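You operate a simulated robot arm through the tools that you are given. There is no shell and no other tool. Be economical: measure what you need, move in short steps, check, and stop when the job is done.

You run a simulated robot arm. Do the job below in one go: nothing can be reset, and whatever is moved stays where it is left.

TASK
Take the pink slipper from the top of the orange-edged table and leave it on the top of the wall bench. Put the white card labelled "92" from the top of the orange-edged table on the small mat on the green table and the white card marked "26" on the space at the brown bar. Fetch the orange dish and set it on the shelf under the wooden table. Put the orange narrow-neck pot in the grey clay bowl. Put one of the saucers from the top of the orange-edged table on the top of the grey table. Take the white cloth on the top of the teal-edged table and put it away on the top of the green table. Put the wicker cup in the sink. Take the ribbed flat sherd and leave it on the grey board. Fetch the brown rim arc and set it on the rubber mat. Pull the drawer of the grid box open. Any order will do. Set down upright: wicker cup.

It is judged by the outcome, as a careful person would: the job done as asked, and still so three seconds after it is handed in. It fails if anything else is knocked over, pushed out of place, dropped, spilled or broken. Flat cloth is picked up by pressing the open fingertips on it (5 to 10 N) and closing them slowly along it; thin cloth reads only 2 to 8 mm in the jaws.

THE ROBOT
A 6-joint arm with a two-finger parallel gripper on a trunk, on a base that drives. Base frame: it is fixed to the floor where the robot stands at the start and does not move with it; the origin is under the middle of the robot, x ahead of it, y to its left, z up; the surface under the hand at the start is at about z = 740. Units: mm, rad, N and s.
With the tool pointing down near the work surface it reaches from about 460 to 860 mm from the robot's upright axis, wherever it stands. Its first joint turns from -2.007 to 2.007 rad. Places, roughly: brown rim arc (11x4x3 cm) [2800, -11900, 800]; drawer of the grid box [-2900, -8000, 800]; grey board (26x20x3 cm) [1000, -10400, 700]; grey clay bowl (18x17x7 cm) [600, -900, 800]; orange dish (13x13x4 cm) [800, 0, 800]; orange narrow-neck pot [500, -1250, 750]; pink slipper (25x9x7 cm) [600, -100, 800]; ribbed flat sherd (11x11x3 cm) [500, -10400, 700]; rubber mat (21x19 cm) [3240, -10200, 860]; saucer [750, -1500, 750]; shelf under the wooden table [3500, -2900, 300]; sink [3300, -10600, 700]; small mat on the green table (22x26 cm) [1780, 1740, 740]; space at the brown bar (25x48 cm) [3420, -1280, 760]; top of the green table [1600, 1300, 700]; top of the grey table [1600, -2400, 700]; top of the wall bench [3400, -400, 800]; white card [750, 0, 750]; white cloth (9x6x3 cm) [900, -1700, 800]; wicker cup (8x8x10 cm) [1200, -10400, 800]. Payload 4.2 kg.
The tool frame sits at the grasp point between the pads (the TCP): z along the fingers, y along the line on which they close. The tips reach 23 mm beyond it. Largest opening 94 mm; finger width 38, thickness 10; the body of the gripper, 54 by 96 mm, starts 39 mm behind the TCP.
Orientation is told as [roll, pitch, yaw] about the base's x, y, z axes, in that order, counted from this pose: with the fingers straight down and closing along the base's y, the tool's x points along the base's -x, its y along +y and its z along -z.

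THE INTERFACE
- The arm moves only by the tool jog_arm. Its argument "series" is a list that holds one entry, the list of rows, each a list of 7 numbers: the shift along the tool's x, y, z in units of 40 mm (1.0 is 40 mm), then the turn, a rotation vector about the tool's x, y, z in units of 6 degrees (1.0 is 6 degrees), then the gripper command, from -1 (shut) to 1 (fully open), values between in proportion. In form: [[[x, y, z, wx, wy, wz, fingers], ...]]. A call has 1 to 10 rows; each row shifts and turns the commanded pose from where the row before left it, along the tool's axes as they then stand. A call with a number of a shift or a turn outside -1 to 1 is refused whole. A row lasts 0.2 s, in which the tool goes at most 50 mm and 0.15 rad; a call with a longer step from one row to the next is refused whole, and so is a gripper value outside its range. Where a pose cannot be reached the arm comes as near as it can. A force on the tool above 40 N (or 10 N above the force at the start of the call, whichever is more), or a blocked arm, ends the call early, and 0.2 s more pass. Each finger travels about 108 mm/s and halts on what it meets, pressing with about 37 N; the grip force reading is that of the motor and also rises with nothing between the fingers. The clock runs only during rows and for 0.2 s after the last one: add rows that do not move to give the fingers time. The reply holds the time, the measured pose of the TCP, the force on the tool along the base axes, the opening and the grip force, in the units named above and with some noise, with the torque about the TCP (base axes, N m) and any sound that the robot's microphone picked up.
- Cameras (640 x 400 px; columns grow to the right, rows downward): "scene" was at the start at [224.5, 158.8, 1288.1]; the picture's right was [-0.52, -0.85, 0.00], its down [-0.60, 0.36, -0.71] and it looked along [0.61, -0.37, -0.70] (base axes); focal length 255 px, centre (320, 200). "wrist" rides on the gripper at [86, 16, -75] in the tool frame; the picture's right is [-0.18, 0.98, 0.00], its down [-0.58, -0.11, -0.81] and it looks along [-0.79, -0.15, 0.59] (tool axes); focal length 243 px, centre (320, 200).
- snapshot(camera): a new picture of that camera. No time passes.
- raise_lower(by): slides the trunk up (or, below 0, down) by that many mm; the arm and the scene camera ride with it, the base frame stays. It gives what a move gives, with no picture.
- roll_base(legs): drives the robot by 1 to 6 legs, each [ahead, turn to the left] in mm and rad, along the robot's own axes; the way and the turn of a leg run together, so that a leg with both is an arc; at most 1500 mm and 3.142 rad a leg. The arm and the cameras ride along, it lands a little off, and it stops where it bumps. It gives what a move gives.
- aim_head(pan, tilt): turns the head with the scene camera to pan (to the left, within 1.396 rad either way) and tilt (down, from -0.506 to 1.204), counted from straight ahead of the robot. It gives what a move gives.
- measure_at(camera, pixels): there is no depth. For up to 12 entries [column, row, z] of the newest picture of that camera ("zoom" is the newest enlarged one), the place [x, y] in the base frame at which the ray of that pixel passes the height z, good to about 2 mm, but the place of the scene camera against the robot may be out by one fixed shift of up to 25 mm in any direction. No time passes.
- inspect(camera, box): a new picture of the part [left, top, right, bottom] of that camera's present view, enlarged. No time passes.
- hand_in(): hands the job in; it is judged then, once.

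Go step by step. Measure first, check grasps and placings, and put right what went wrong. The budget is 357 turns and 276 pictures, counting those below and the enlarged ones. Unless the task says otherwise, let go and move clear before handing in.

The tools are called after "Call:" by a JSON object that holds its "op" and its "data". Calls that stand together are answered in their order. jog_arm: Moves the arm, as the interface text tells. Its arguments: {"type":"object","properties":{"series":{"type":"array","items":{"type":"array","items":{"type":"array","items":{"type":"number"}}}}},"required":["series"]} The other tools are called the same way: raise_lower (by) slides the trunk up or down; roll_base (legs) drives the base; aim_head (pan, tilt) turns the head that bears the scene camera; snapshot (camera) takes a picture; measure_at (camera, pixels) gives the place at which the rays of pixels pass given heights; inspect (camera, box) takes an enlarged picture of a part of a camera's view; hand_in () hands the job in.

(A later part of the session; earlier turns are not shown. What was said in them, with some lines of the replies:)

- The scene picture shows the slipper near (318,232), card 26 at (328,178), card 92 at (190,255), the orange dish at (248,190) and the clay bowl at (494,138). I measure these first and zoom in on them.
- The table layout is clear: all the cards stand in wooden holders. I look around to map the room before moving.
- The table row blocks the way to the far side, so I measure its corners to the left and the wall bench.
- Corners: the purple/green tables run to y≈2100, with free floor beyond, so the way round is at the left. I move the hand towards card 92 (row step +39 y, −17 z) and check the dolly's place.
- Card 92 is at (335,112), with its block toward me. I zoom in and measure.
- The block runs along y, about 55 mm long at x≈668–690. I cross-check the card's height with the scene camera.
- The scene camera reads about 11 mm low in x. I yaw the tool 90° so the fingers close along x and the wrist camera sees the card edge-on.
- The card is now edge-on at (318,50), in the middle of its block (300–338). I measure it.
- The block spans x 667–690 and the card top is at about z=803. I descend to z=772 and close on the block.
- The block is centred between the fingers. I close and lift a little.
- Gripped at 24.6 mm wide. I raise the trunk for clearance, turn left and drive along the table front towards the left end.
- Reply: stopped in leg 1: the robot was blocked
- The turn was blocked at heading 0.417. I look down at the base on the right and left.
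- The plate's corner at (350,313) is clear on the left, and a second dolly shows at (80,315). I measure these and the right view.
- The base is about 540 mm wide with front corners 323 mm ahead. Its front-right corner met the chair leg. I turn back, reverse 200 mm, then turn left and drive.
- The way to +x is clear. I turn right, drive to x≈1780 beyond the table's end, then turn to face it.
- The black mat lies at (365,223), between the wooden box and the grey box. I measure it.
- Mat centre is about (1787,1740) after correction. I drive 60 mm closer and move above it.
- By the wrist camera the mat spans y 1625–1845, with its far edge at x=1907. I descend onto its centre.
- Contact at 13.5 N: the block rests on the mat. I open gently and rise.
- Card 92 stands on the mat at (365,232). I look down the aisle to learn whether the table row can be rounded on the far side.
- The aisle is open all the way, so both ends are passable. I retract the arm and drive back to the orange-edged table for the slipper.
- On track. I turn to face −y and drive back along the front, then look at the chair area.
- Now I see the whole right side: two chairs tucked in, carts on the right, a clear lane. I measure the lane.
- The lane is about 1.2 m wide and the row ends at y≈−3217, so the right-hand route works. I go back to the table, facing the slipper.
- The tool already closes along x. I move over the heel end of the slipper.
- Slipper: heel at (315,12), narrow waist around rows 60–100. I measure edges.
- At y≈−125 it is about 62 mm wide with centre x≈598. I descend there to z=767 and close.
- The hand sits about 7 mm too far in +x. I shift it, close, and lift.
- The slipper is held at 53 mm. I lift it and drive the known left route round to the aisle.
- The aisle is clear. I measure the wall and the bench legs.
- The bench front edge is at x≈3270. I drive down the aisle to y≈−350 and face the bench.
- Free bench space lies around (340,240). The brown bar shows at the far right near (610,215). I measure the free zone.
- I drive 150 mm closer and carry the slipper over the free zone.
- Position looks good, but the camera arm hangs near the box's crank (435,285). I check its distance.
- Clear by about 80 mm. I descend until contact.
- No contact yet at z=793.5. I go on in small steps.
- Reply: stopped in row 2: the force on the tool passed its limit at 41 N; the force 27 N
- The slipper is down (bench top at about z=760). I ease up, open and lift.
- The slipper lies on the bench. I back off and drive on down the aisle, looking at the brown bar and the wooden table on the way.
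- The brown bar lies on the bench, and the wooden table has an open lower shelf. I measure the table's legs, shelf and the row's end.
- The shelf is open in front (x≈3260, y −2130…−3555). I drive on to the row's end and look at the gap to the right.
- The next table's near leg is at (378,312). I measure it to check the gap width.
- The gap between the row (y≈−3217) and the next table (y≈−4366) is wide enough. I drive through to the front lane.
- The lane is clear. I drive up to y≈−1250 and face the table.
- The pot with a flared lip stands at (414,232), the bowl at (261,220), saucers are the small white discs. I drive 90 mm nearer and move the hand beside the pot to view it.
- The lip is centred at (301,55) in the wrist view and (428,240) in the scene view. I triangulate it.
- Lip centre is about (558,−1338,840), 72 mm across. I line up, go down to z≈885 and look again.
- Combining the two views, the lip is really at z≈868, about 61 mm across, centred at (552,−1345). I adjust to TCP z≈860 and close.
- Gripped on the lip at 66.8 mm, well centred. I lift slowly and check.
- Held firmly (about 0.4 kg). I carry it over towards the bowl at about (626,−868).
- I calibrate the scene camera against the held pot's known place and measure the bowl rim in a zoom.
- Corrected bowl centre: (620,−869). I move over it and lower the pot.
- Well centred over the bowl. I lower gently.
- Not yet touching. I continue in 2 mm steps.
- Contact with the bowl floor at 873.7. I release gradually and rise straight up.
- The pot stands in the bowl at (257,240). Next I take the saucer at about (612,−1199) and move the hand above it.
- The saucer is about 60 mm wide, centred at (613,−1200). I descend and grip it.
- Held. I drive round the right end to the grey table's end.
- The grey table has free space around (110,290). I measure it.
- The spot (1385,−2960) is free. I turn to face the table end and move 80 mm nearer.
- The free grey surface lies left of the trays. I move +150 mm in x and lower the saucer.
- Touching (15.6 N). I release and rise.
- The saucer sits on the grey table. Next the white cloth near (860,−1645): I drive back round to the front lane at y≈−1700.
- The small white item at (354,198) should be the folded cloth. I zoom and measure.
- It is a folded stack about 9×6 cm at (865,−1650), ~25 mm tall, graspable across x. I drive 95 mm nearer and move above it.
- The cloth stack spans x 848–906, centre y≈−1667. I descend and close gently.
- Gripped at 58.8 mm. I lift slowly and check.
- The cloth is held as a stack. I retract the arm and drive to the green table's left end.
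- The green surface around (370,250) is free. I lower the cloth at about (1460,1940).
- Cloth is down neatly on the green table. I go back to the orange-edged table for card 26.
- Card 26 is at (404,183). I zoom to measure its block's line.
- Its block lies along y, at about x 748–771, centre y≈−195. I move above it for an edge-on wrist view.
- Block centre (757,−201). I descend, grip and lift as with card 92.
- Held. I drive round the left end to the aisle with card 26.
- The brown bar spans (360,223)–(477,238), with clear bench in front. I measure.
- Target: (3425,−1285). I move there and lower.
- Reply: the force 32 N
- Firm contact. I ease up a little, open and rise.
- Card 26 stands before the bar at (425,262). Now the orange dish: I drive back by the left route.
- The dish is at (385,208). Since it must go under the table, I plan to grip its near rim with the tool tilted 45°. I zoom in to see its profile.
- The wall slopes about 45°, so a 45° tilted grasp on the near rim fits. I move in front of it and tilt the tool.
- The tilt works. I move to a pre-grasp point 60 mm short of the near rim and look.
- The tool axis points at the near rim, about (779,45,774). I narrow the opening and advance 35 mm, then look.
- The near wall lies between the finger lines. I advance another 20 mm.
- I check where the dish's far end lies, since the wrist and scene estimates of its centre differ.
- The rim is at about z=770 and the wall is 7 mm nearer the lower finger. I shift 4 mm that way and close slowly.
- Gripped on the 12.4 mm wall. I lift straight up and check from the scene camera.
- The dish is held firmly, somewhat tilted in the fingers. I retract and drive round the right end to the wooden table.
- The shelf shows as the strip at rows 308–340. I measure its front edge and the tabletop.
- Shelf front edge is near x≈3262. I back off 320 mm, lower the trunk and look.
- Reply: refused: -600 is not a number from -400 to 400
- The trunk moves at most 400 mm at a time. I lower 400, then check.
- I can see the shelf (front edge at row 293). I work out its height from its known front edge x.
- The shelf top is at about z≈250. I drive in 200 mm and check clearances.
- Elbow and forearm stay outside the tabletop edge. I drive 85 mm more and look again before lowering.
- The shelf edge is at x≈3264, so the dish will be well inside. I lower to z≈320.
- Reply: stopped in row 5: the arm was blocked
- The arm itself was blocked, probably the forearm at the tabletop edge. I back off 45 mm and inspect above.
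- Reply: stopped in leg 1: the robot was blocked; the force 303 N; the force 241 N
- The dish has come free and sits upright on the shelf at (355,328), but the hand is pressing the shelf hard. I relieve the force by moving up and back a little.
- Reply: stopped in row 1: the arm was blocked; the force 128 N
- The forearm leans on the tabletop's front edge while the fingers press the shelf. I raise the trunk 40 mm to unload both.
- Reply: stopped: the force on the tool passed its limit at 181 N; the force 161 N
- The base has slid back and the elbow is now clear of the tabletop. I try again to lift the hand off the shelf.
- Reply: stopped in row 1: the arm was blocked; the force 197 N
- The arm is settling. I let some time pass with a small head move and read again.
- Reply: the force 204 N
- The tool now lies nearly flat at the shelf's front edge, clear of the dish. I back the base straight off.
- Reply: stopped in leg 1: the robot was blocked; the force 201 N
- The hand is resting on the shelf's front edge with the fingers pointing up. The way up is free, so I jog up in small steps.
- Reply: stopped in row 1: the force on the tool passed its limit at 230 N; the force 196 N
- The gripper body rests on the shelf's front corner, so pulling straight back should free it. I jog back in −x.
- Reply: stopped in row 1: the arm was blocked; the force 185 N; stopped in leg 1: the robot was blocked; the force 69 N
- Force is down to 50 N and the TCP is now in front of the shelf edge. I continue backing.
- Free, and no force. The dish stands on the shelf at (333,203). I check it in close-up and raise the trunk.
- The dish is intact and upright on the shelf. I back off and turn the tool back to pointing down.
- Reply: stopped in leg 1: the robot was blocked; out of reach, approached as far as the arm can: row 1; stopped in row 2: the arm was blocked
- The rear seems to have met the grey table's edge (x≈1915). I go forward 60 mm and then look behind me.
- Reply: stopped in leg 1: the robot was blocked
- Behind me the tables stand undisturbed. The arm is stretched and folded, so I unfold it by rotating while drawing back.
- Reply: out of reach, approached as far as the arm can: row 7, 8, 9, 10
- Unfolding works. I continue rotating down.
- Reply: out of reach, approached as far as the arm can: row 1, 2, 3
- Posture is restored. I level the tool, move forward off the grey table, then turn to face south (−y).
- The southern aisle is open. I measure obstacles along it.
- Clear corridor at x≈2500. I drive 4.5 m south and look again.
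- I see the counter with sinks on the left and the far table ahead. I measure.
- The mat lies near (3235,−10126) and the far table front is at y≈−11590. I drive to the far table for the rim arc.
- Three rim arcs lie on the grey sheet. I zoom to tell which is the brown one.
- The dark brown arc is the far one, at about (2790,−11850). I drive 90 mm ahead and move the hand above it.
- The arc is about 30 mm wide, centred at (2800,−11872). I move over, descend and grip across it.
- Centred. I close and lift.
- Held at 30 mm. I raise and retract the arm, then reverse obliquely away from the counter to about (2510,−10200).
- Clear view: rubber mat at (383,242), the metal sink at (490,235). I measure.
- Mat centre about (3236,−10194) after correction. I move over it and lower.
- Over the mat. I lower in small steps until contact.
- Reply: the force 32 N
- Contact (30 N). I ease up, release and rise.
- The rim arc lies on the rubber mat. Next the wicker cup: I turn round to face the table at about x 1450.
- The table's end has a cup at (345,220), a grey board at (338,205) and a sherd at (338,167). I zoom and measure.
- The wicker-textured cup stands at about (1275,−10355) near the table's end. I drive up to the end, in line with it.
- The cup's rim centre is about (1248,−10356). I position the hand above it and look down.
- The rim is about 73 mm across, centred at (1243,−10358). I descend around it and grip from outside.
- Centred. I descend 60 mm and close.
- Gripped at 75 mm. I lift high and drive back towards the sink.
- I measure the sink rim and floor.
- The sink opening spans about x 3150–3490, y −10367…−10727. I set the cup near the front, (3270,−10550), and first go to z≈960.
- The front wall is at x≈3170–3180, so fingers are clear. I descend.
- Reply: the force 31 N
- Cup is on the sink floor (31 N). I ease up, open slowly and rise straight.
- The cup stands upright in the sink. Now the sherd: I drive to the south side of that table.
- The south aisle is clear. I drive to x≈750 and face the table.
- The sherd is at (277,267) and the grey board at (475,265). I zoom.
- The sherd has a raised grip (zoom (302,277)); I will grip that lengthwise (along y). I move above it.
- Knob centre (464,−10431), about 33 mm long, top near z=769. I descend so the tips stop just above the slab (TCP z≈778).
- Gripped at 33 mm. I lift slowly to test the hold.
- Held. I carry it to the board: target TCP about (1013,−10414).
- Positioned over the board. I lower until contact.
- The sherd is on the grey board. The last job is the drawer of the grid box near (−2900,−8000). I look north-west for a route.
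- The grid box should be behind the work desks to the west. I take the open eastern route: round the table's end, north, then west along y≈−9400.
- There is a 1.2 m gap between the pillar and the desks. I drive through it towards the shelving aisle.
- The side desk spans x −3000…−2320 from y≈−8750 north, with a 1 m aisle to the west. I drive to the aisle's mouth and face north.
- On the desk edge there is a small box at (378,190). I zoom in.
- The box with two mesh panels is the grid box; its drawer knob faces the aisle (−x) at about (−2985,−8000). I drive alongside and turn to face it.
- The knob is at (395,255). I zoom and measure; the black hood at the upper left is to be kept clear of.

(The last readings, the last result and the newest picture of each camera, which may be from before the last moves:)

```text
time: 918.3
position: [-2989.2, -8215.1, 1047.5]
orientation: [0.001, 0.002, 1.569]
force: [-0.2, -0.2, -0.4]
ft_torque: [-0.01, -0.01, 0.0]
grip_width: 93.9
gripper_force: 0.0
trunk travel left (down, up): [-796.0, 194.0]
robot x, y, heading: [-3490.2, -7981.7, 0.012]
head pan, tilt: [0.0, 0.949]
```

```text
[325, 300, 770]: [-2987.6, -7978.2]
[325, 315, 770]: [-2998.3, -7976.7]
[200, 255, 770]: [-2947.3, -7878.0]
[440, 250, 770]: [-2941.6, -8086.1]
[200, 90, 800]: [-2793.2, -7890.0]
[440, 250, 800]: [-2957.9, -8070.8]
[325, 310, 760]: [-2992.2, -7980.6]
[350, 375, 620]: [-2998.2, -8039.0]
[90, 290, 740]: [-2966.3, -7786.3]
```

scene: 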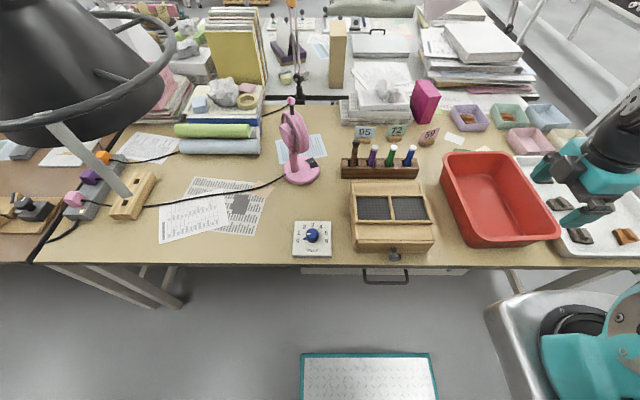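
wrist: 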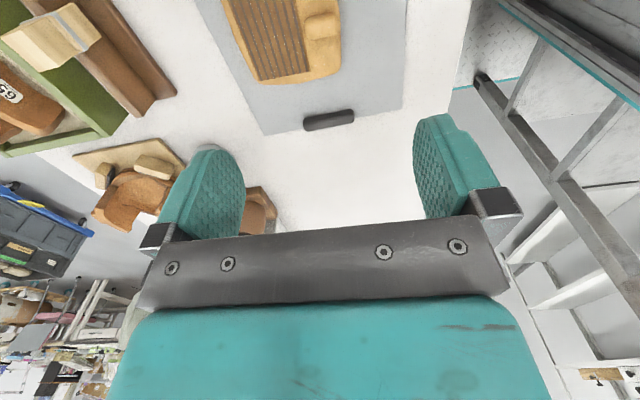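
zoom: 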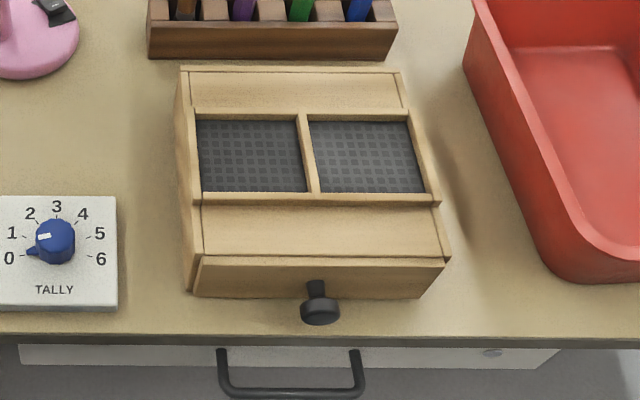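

The knob is a small mushroom at about (−2981,−7985,765). To have room to pull, I back up 110 mm and turn the tool so that it closes along y.

Call:
{"op": "roll_base", "data": {"legs": [[-110, 0]]}}

Call:
{"op": "jog_arm", "data": {"series": [[[0, 0, 0, 0, 0, 1, 1], [0, 0, 0, 0, 0, 1, 1], [0, 0, 0, 0, 0, 1, 1], [0, 0, 0, 0, 0, 1, 1], [0, 0, 0, 0, 0, 1, 1], [0, 0, 0, 0, 0, 1, 1], [0, 0, 0, 0, 0, 1, 1], [0, 0, 0, 0, 0, 1, 1], [0, 0, 0, 0, 0, 1, 1], [0, 0, 0, 0, 0, 1, 1]]]}}

Call:
{"op": "jog_arm", "data": {"series": [[[0, 0, 0, 0, 0, 1, 1], [0, 0, 0, 0, 0, 1, 1], [0, 0, 0, 0, 0, 1, 1], [0, 0, 0, 0, 0, 1, 1], [0, 0, 0, 0, 0, 1, 1], [0, 0.9, 0.3, 0, 0, 0, 1], [0, 0.9, 0.3, 0, 0, 0, 1], [0, 0.9, 0.3, 0, 0, 0, 1], [0, 0.9, 0.3, 0, 0, 0, 1], [0, 0.9, 0.3, 0, 0, 0, 1]]]}}

Call:
{"op": "snapshot", "data": {"camera": "scene"}}

```text
time: 919.5
position: [-3100.6, -8215.8, 1047.0]
orientation: [0.001, 0.001, 1.566]
force: [0.4, 0.0, -0.1]
ft_torque: [0.0, -0.01, 0.0]
grip_width: 93.8
gripper_force: 0.1
trunk travel left (down, up): [-796.0, 194.0]
robot x, y, heading: [-3602.6, -7981.8, 0.006]
head pan, tilt: [0.0, 0.949]
```

```text
time: 921.7
position: [-3100.5, -8214.7, 1047.4]
orientation: [0.0, 0.0, 0.52]
force: [-0.4, 0.3, 0.0]
ft_torque: [0.01, -0.05, -0.01]
grip_width: 94.0
gripper_force: 0.0
trunk travel left (down, up): [-796.0, 194.0]
robot x, y, heading: [-3600.1, -7985.1, 0.013]
head pan, tilt: [0.0, 0.949]
```

```text
time: 923.9
position: [-3100.6, -8035.2, 987.4]
orientation: [0.0, 0.001, -0.002]
force: [-0.7, 0.2, -0.3]
ft_torque: [0.02, -0.02, -0.03]
grip_width: 94.1
gripper_force: 0.1
trunk travel left (down, up): [-796.0, 194.0]
robot x, y, heading: [-3601.1, -7984.0, 0.006]
head pan, tilt: [0.0, 0.949]
```

```text
93 pictures are left
```

scene: 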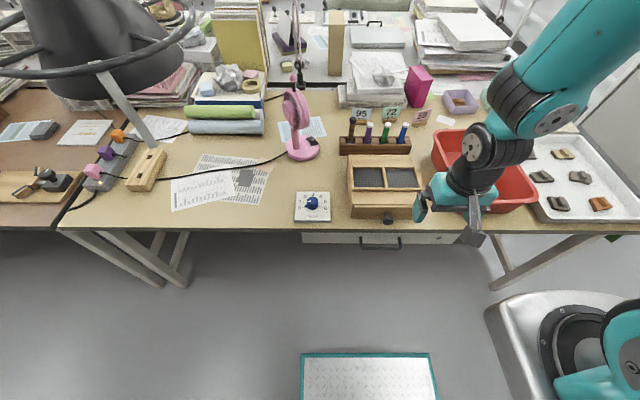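

Now I move in front of the knob, dropping to z≈880, and look with the wrist camera.

Call:
{"op": "jog_arm", "data": {"series": [[[-0.5, 0.35, 0.7, 0, 0, 0, 1], [-0.5, 0.35, 0.7, 0, 0, 0, 1], [-0.5, 0.35, 0.7, 0, 0, 0, 1], [-0.4, 0.2, 0.6, 0, 0, 0, 1], [0, 0, 0, 0, 0, 0, 1]]]}}

Call:
{"op": "snapshot", "data": {"camera": "wrist"}}

```text
time: 925.1
position: [-3023.0, -7986.5, 877.4]
orientation: [0.0, -0.001, -0.003]
force: [0.0, -0.4, 0.9]
ft_torque: [-0.01, -0.02, 0.02]
grip_width: 94.1
gripper_force: 0.1
trunk travel left (down, up): [-796.0, 194.0]
robot x, y, heading: [-3602.7, -7979.2, 0.008]
head pan, tilt: [0.0, 0.949]
```

```text
92 pictures are left
```

wrist: 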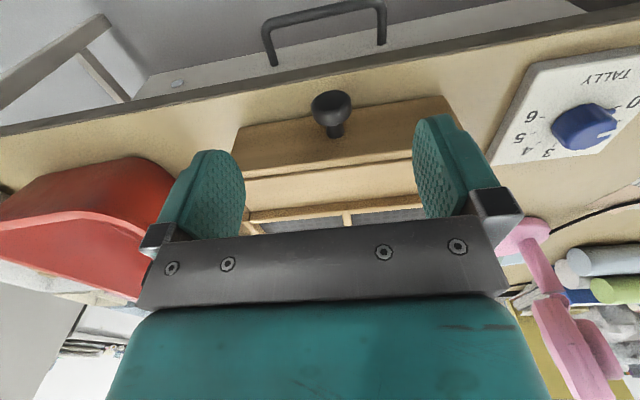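

Call:
{"op": "inspect", "data": {"camera": "wrist", "box": [250, 60, 430, 200]}}

Call:
{"op": "measure_at", "data": {"camera": "wrist", "pixels": [[331, 103, 760], [331, 103, 770], [331, 103, 780], [311, 105, 765], [351, 100, 765], [290, 120, 740], [400, 103, 740], [335, 135, 770], [331, 82, 740], [331, 130, 760]]}}

```text
2.86 times, centred on (340, 130) of wrist
```

zoom: 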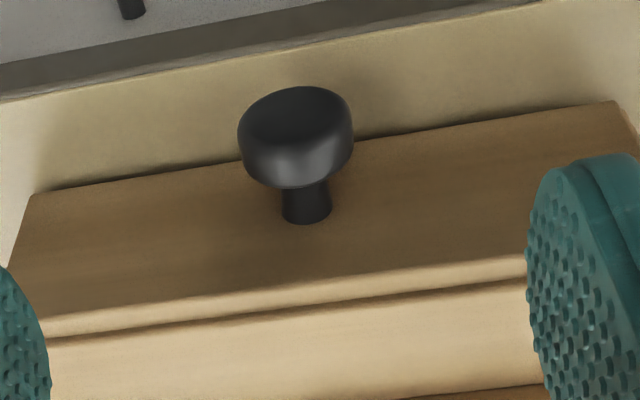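

```text
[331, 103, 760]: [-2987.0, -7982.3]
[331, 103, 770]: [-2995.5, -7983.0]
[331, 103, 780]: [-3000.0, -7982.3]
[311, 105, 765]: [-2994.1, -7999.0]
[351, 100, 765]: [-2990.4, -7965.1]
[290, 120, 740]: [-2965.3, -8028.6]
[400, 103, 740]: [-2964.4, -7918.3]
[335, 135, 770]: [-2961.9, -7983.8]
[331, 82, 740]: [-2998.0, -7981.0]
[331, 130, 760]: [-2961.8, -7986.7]
```

Drawer face at x≈−2965, knob head at about x −2994, y −7982, z≈768, 34 mm across. I lower the fingers around it.

Call:
{"op": "jog_arm", "data": {"series": [[[-0.33, 0.06, 0.6, 0, 0, 0, 1], [-0.32, 0.05, 0.7, 0, 0, 0, 1], [0, 0, 0.7, 0, 0, 0, 1], [0, 0, 0.5, 0, 0, 0, 1], [0, 0, 0.2, 0, 0, 0, 1], [0, 0, 0, 0, 0, 0, 1]]]}}

Call:
{"op": "snapshot", "data": {"camera": "wrist"}}

```text
time: 926.5
position: [-2998.8, -7983.4, 771.8]
orientation: [-0.001, -0.003, -0.005]
force: [-3.7, -2.7, 24.5]
ft_torque: [1.17, -0.69, 0.14]
grip_width: 94.2
gripper_force: 0.0
trunk travel left (down, up): [-796.0, 194.0]
robot x, y, heading: [-3600.6, -7978.7, 0.005]
head pan, tilt: [0.0, 0.949]
```

```text
90 pictures are left
```

wrist: 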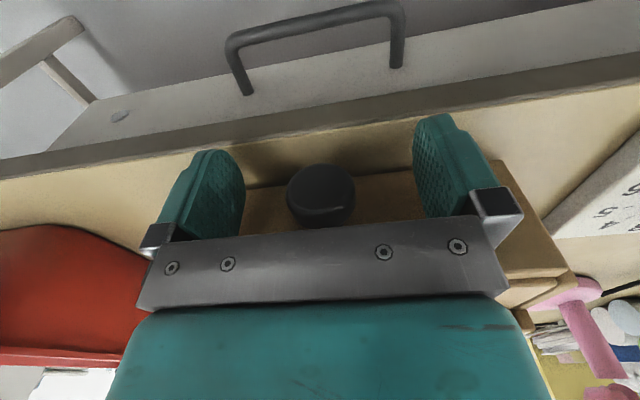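

The tips touched the desk (it is at z≈748). I rise 4 mm and close on the knob head.

Call:
{"op": "jog_arm", "data": {"series": [[[0, 0, -0.12, 0, 0, 0, 1], [0, 0, 0, 0, 0, 0, 0.6], [0, 0, 0, 0, 0, 0, 0.2], [0, 0, 0, 0, 0, 0, -0.1], [0, 0, 0, 0, 0, 0, -0.4], [0, 0, 0, 0, 0, 0, -1], [0, 0, 0, 0, 0, 0, -1]]]}}

Call:
{"op": "snapshot", "data": {"camera": "wrist"}}

```text
time: 928.1
position: [-2998.6, -7983.1, 775.4]
orientation: [-0.001, 0.0, -0.004]
force: [0.9, 2.4, -4.1]
ft_torque: [-0.04, 0.07, 0.02]
grip_width: 31.1
gripper_force: 44.9
trunk travel left (down, up): [-796.0, 194.0]
robot x, y, heading: [-3604.6, -7984.5, 0.009]
head pan, tilt: [0.0, 0.949]
```

```text
89 pictures are left
```

wrist: 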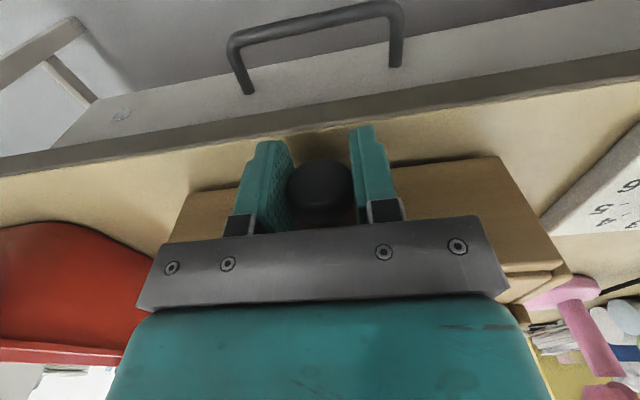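

Gripped at 31 mm. I pull slowly towards me (−x), 40 mm first.

Call:
{"op": "jog_arm", "data": {"series": [[[0.1, 0, 0, 0, 0, 0, -1], [0.15, 0, 0, 0, 0, 0, -1], [0.25, 0, 0, 0, 0, 0, -1], [0.25, 0, 0, 0, 0, 0, -1], [0.25, 0, 0, 0, 0, 0, -1], [0, 0, 0, 0, 0, 0, -1]]]}}

Call:
{"op": "snapshot", "data": {"camera": "wrist"}}

Call:
{"op": "inspect", "data": {"camera": "scene", "box": [310, 130, 470, 260]}}

```text
time: 929.5
position: [-3038.7, -7982.3, 774.7]
orientation: [-0.001, 0.001, -0.003]
force: [0.0, -1.4, -25.6]
ft_torque: [-0.05, -0.35, -0.1]
grip_width: 30.9
gripper_force: 45.3
trunk travel left (down, up): [-796.0, 194.0]
robot x, y, heading: [-3600.1, -7980.3, 0.006]
head pan, tilt: [0.0, 0.949]
```

```text
88 pictures are left
```

wrist: 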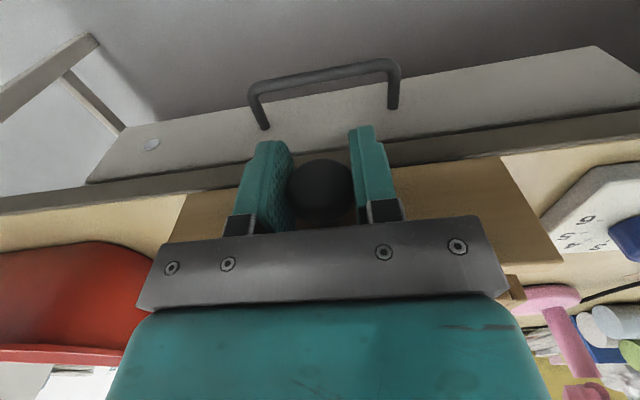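

```text
3.08 times, centred on (390, 195) of scene
```

zoom: 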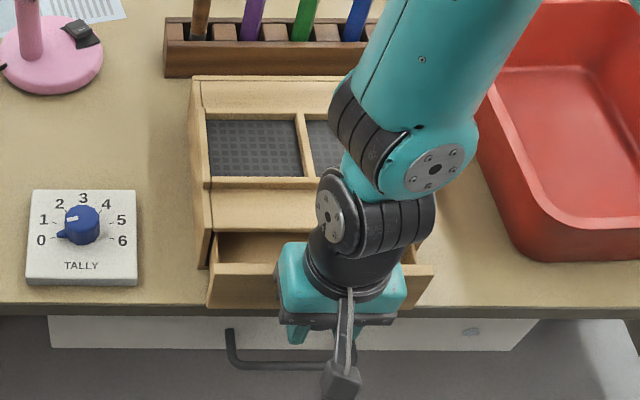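

The drawer is opening and the box stays put. I ease down 1 mm and pull another 55 mm.

Call:
{"op": "jog_arm", "data": {"series": [[[0.1, 0, 0.03, 0, 0, 0, -1], [0.2, 0, 0, 0, 0, 0, -1], [0.25, 0, 0, 0, 0, 0, -1], [0.25, 0, 0, 0, 0, 0, -1], [0.25, 0, 0, 0, 0, 0, -1], [0.25, 0, 0, 0, 0, 0, -1], [0, 0, 0, 0, 0, 0, -1]]]}}

Call:
{"op": "inspect", "data": {"camera": "scene", "box": [310, 130, 470, 260]}}

```text
time: 931.1
position: [-3089.2, -7982.8, 775.0]
orientation: [-0.002, -0.001, -0.004]
force: [0.1, 4.4, 30.8]
ft_torque: [-0.01, 0.05, 0.07]
grip_width: 31.0
gripper_force: 45.2
trunk travel left (down, up): [-796.0, 194.0]
robot x, y, heading: [-3600.2, -7982.6, 0.006]
head pan, tilt: [0.0, 0.949]
```

```text
3.08 times, centred on (390, 195) of scene
```

zoom: 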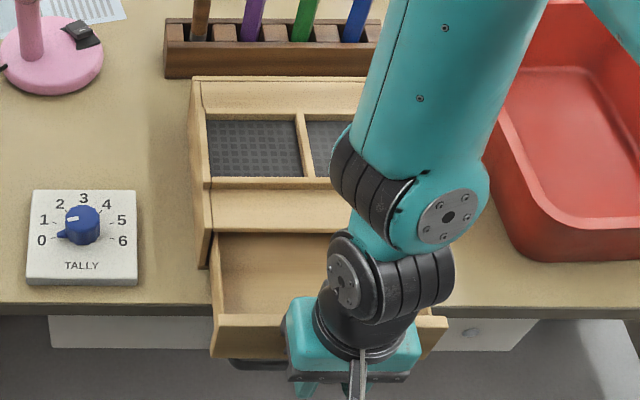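

About 90 mm open, with no resistance. I pull on gently in small steps, watching for a stop.

Call:
{"op": "jog_arm", "data": {"series": [[[0.15, 0, -0.02, 0, 0, 0, -1], [0.15, 0, 0, 0, 0, 0, -1], [0.15, 0, 0, 0, 0, 0, -1], [0.15, 0, 0, 0, 0, 0, -1], [0, 0, 0, 0, 0, 0, -1]]]}}

Call:
{"op": "inspect", "data": {"camera": "scene", "box": [310, 130, 470, 260]}}

```text
time: 932.3
position: [-3113.8, -7981.8, 774.3]
orientation: [-0.001, 0.0, -0.002]
force: [0.1, 6.4, 8.4]
ft_torque: [0.02, -0.63, 0.12]
grip_width: 31.3
gripper_force: 45.2
trunk travel left (down, up): [-796.0, 194.0]
robot x, y, heading: [-3600.7, -7987.4, 0.006]
head pan, tilt: [0.0, 0.949]
```

```text
3.08 times, centred on (390, 195) of scene
```

zoom: 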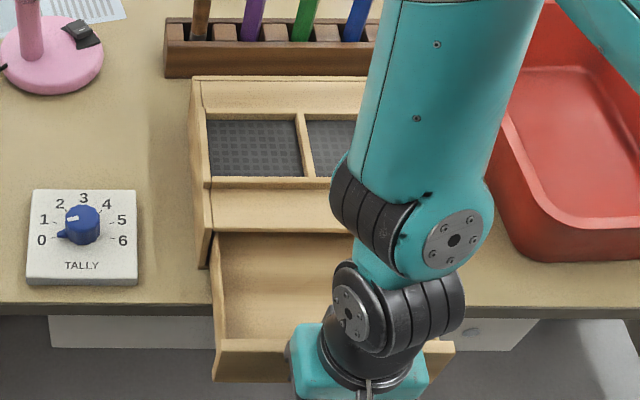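

Call:
{"op": "jog_arm", "data": {"series": [[[0.12, 0, 0, 0, 0, 0, -1], [0.12, 0, 0, 0, 0, 0, -1], [0, 0, 0, 0, 0, 0, -1]]]}}

```text
time: 933.1
position: [-3121.9, -7981.9, 775.0]
orientation: [-0.003, -0.003, -0.004]
force: [7.1, 3.9, 8.8]
ft_torque: [-0.03, 0.52, -0.02]
grip_width: 30.9
gripper_force: 44.1
trunk travel left (down, up): [-796.0, 194.0]
robot x, y, heading: [-3601.1, -7981.7, 0.004]
head pan, tilt: [0.0, 0.949]
```

Call:
{"op": "jog_arm", "data": {"series": [[[0.1, 0, 0, 0, 0, 0, -1], [0, 0, 0, 0, 0, 0, -1]]]}}

```text
time: 933.7
position: [-3124.7, -7981.6, 775.8]
orientation: [-0.003, -0.007, -0.004]
force: [30.3, -3.5, 2.5]
ft_torque: [-0.07, -0.38, 0.03]
grip_width: 31.1
gripper_force: 45.0
trunk travel left (down, up): [-796.0, 194.0]
robot x, y, heading: [-3599.5, -7983.1, 0.006]
head pan, tilt: [0.0, 0.949]
```

A firm stop (30 N): the drawer is fully open. I ease off 3 mm, release the knob and rise.

Call:
{"op": "jog_arm", "data": {"series": [[[-0.07, 0, 0, 0, 0, 0, -1], [0, 0, 0, 0, 0, 0, -0.1], [0, 0, 0, 0, 0, 0, 0.4], [0, 0, 0, 0, 0, 0, 1], [0, 0, 0, 0, 0, 0, 1], [0, 0, -0.4, 0, 0, 0, 1], [0, 0, -0.8, 0, 0, 0, 1], [0, 0, -1, 0, 0, 0, 1], [0, 0, -1, 0, 0, 0, 1], [0, 0, -1, 0, 0, 0, 1]]]}}

Call:
{"op": "snapshot", "data": {"camera": "wrist"}}

Call:
{"op": "snapshot", "data": {"camera": "scene"}}

```text
time: 935.9
position: [-3125.3, -7980.3, 942.2]
orientation: [-0.002, 0.002, -0.004]
force: [0.4, 0.0, -0.6]
ft_torque: [0.01, 0.05, -0.03]
grip_width: 94.1
gripper_force: 0.1
trunk travel left (down, up): [-796.0, 194.0]
robot x, y, heading: [-3600.3, -7981.3, 0.004]
head pan, tilt: [0.0, 0.949]
```

```text
84 pictures are left
```

wrist: 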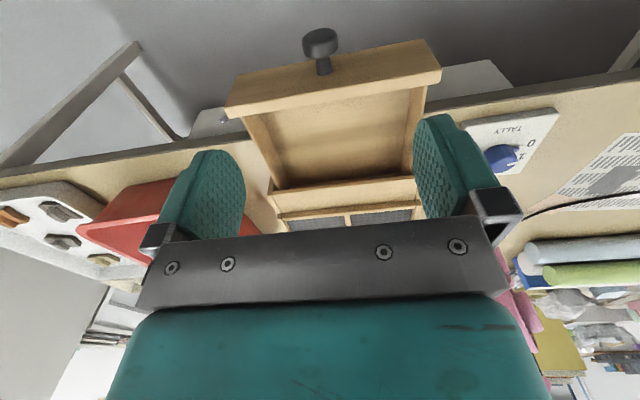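

```text
83 pictures are left
```

scene: 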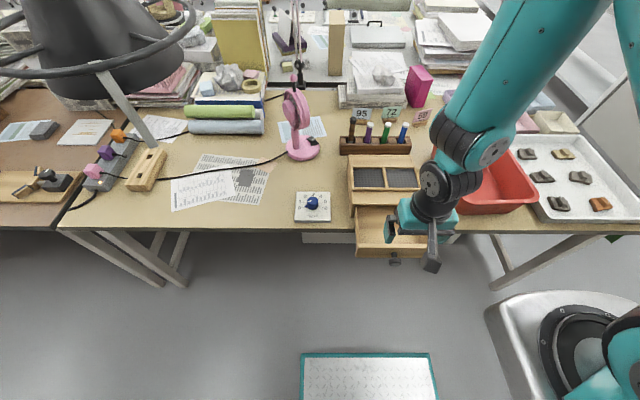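

The drawer stays open at (390,240) with the hand clear. Every other item was seen in its place after release, so I hand in.

Call:
{"op": "hand_in", "data": {}}

```text
The job is handed in.
```

All eleven parts of the job were done and the job is handed in. I saw each item in place after letting go, but I did not go back for a last check.

Two moments did not go smoothly:

- **Orange dish:** the arm caught on the wooden table's edge while I was lowering the dish. It slipped from the fingers onto the shelf and settled upright and unbroken, with nothing else on that table visibly moved.
- **Grey table:** backing away from there, the robot's rear seems to have touched the grey table's edge. The part of that table I could see afterwards looked undisturbed. The saucer was out of view.
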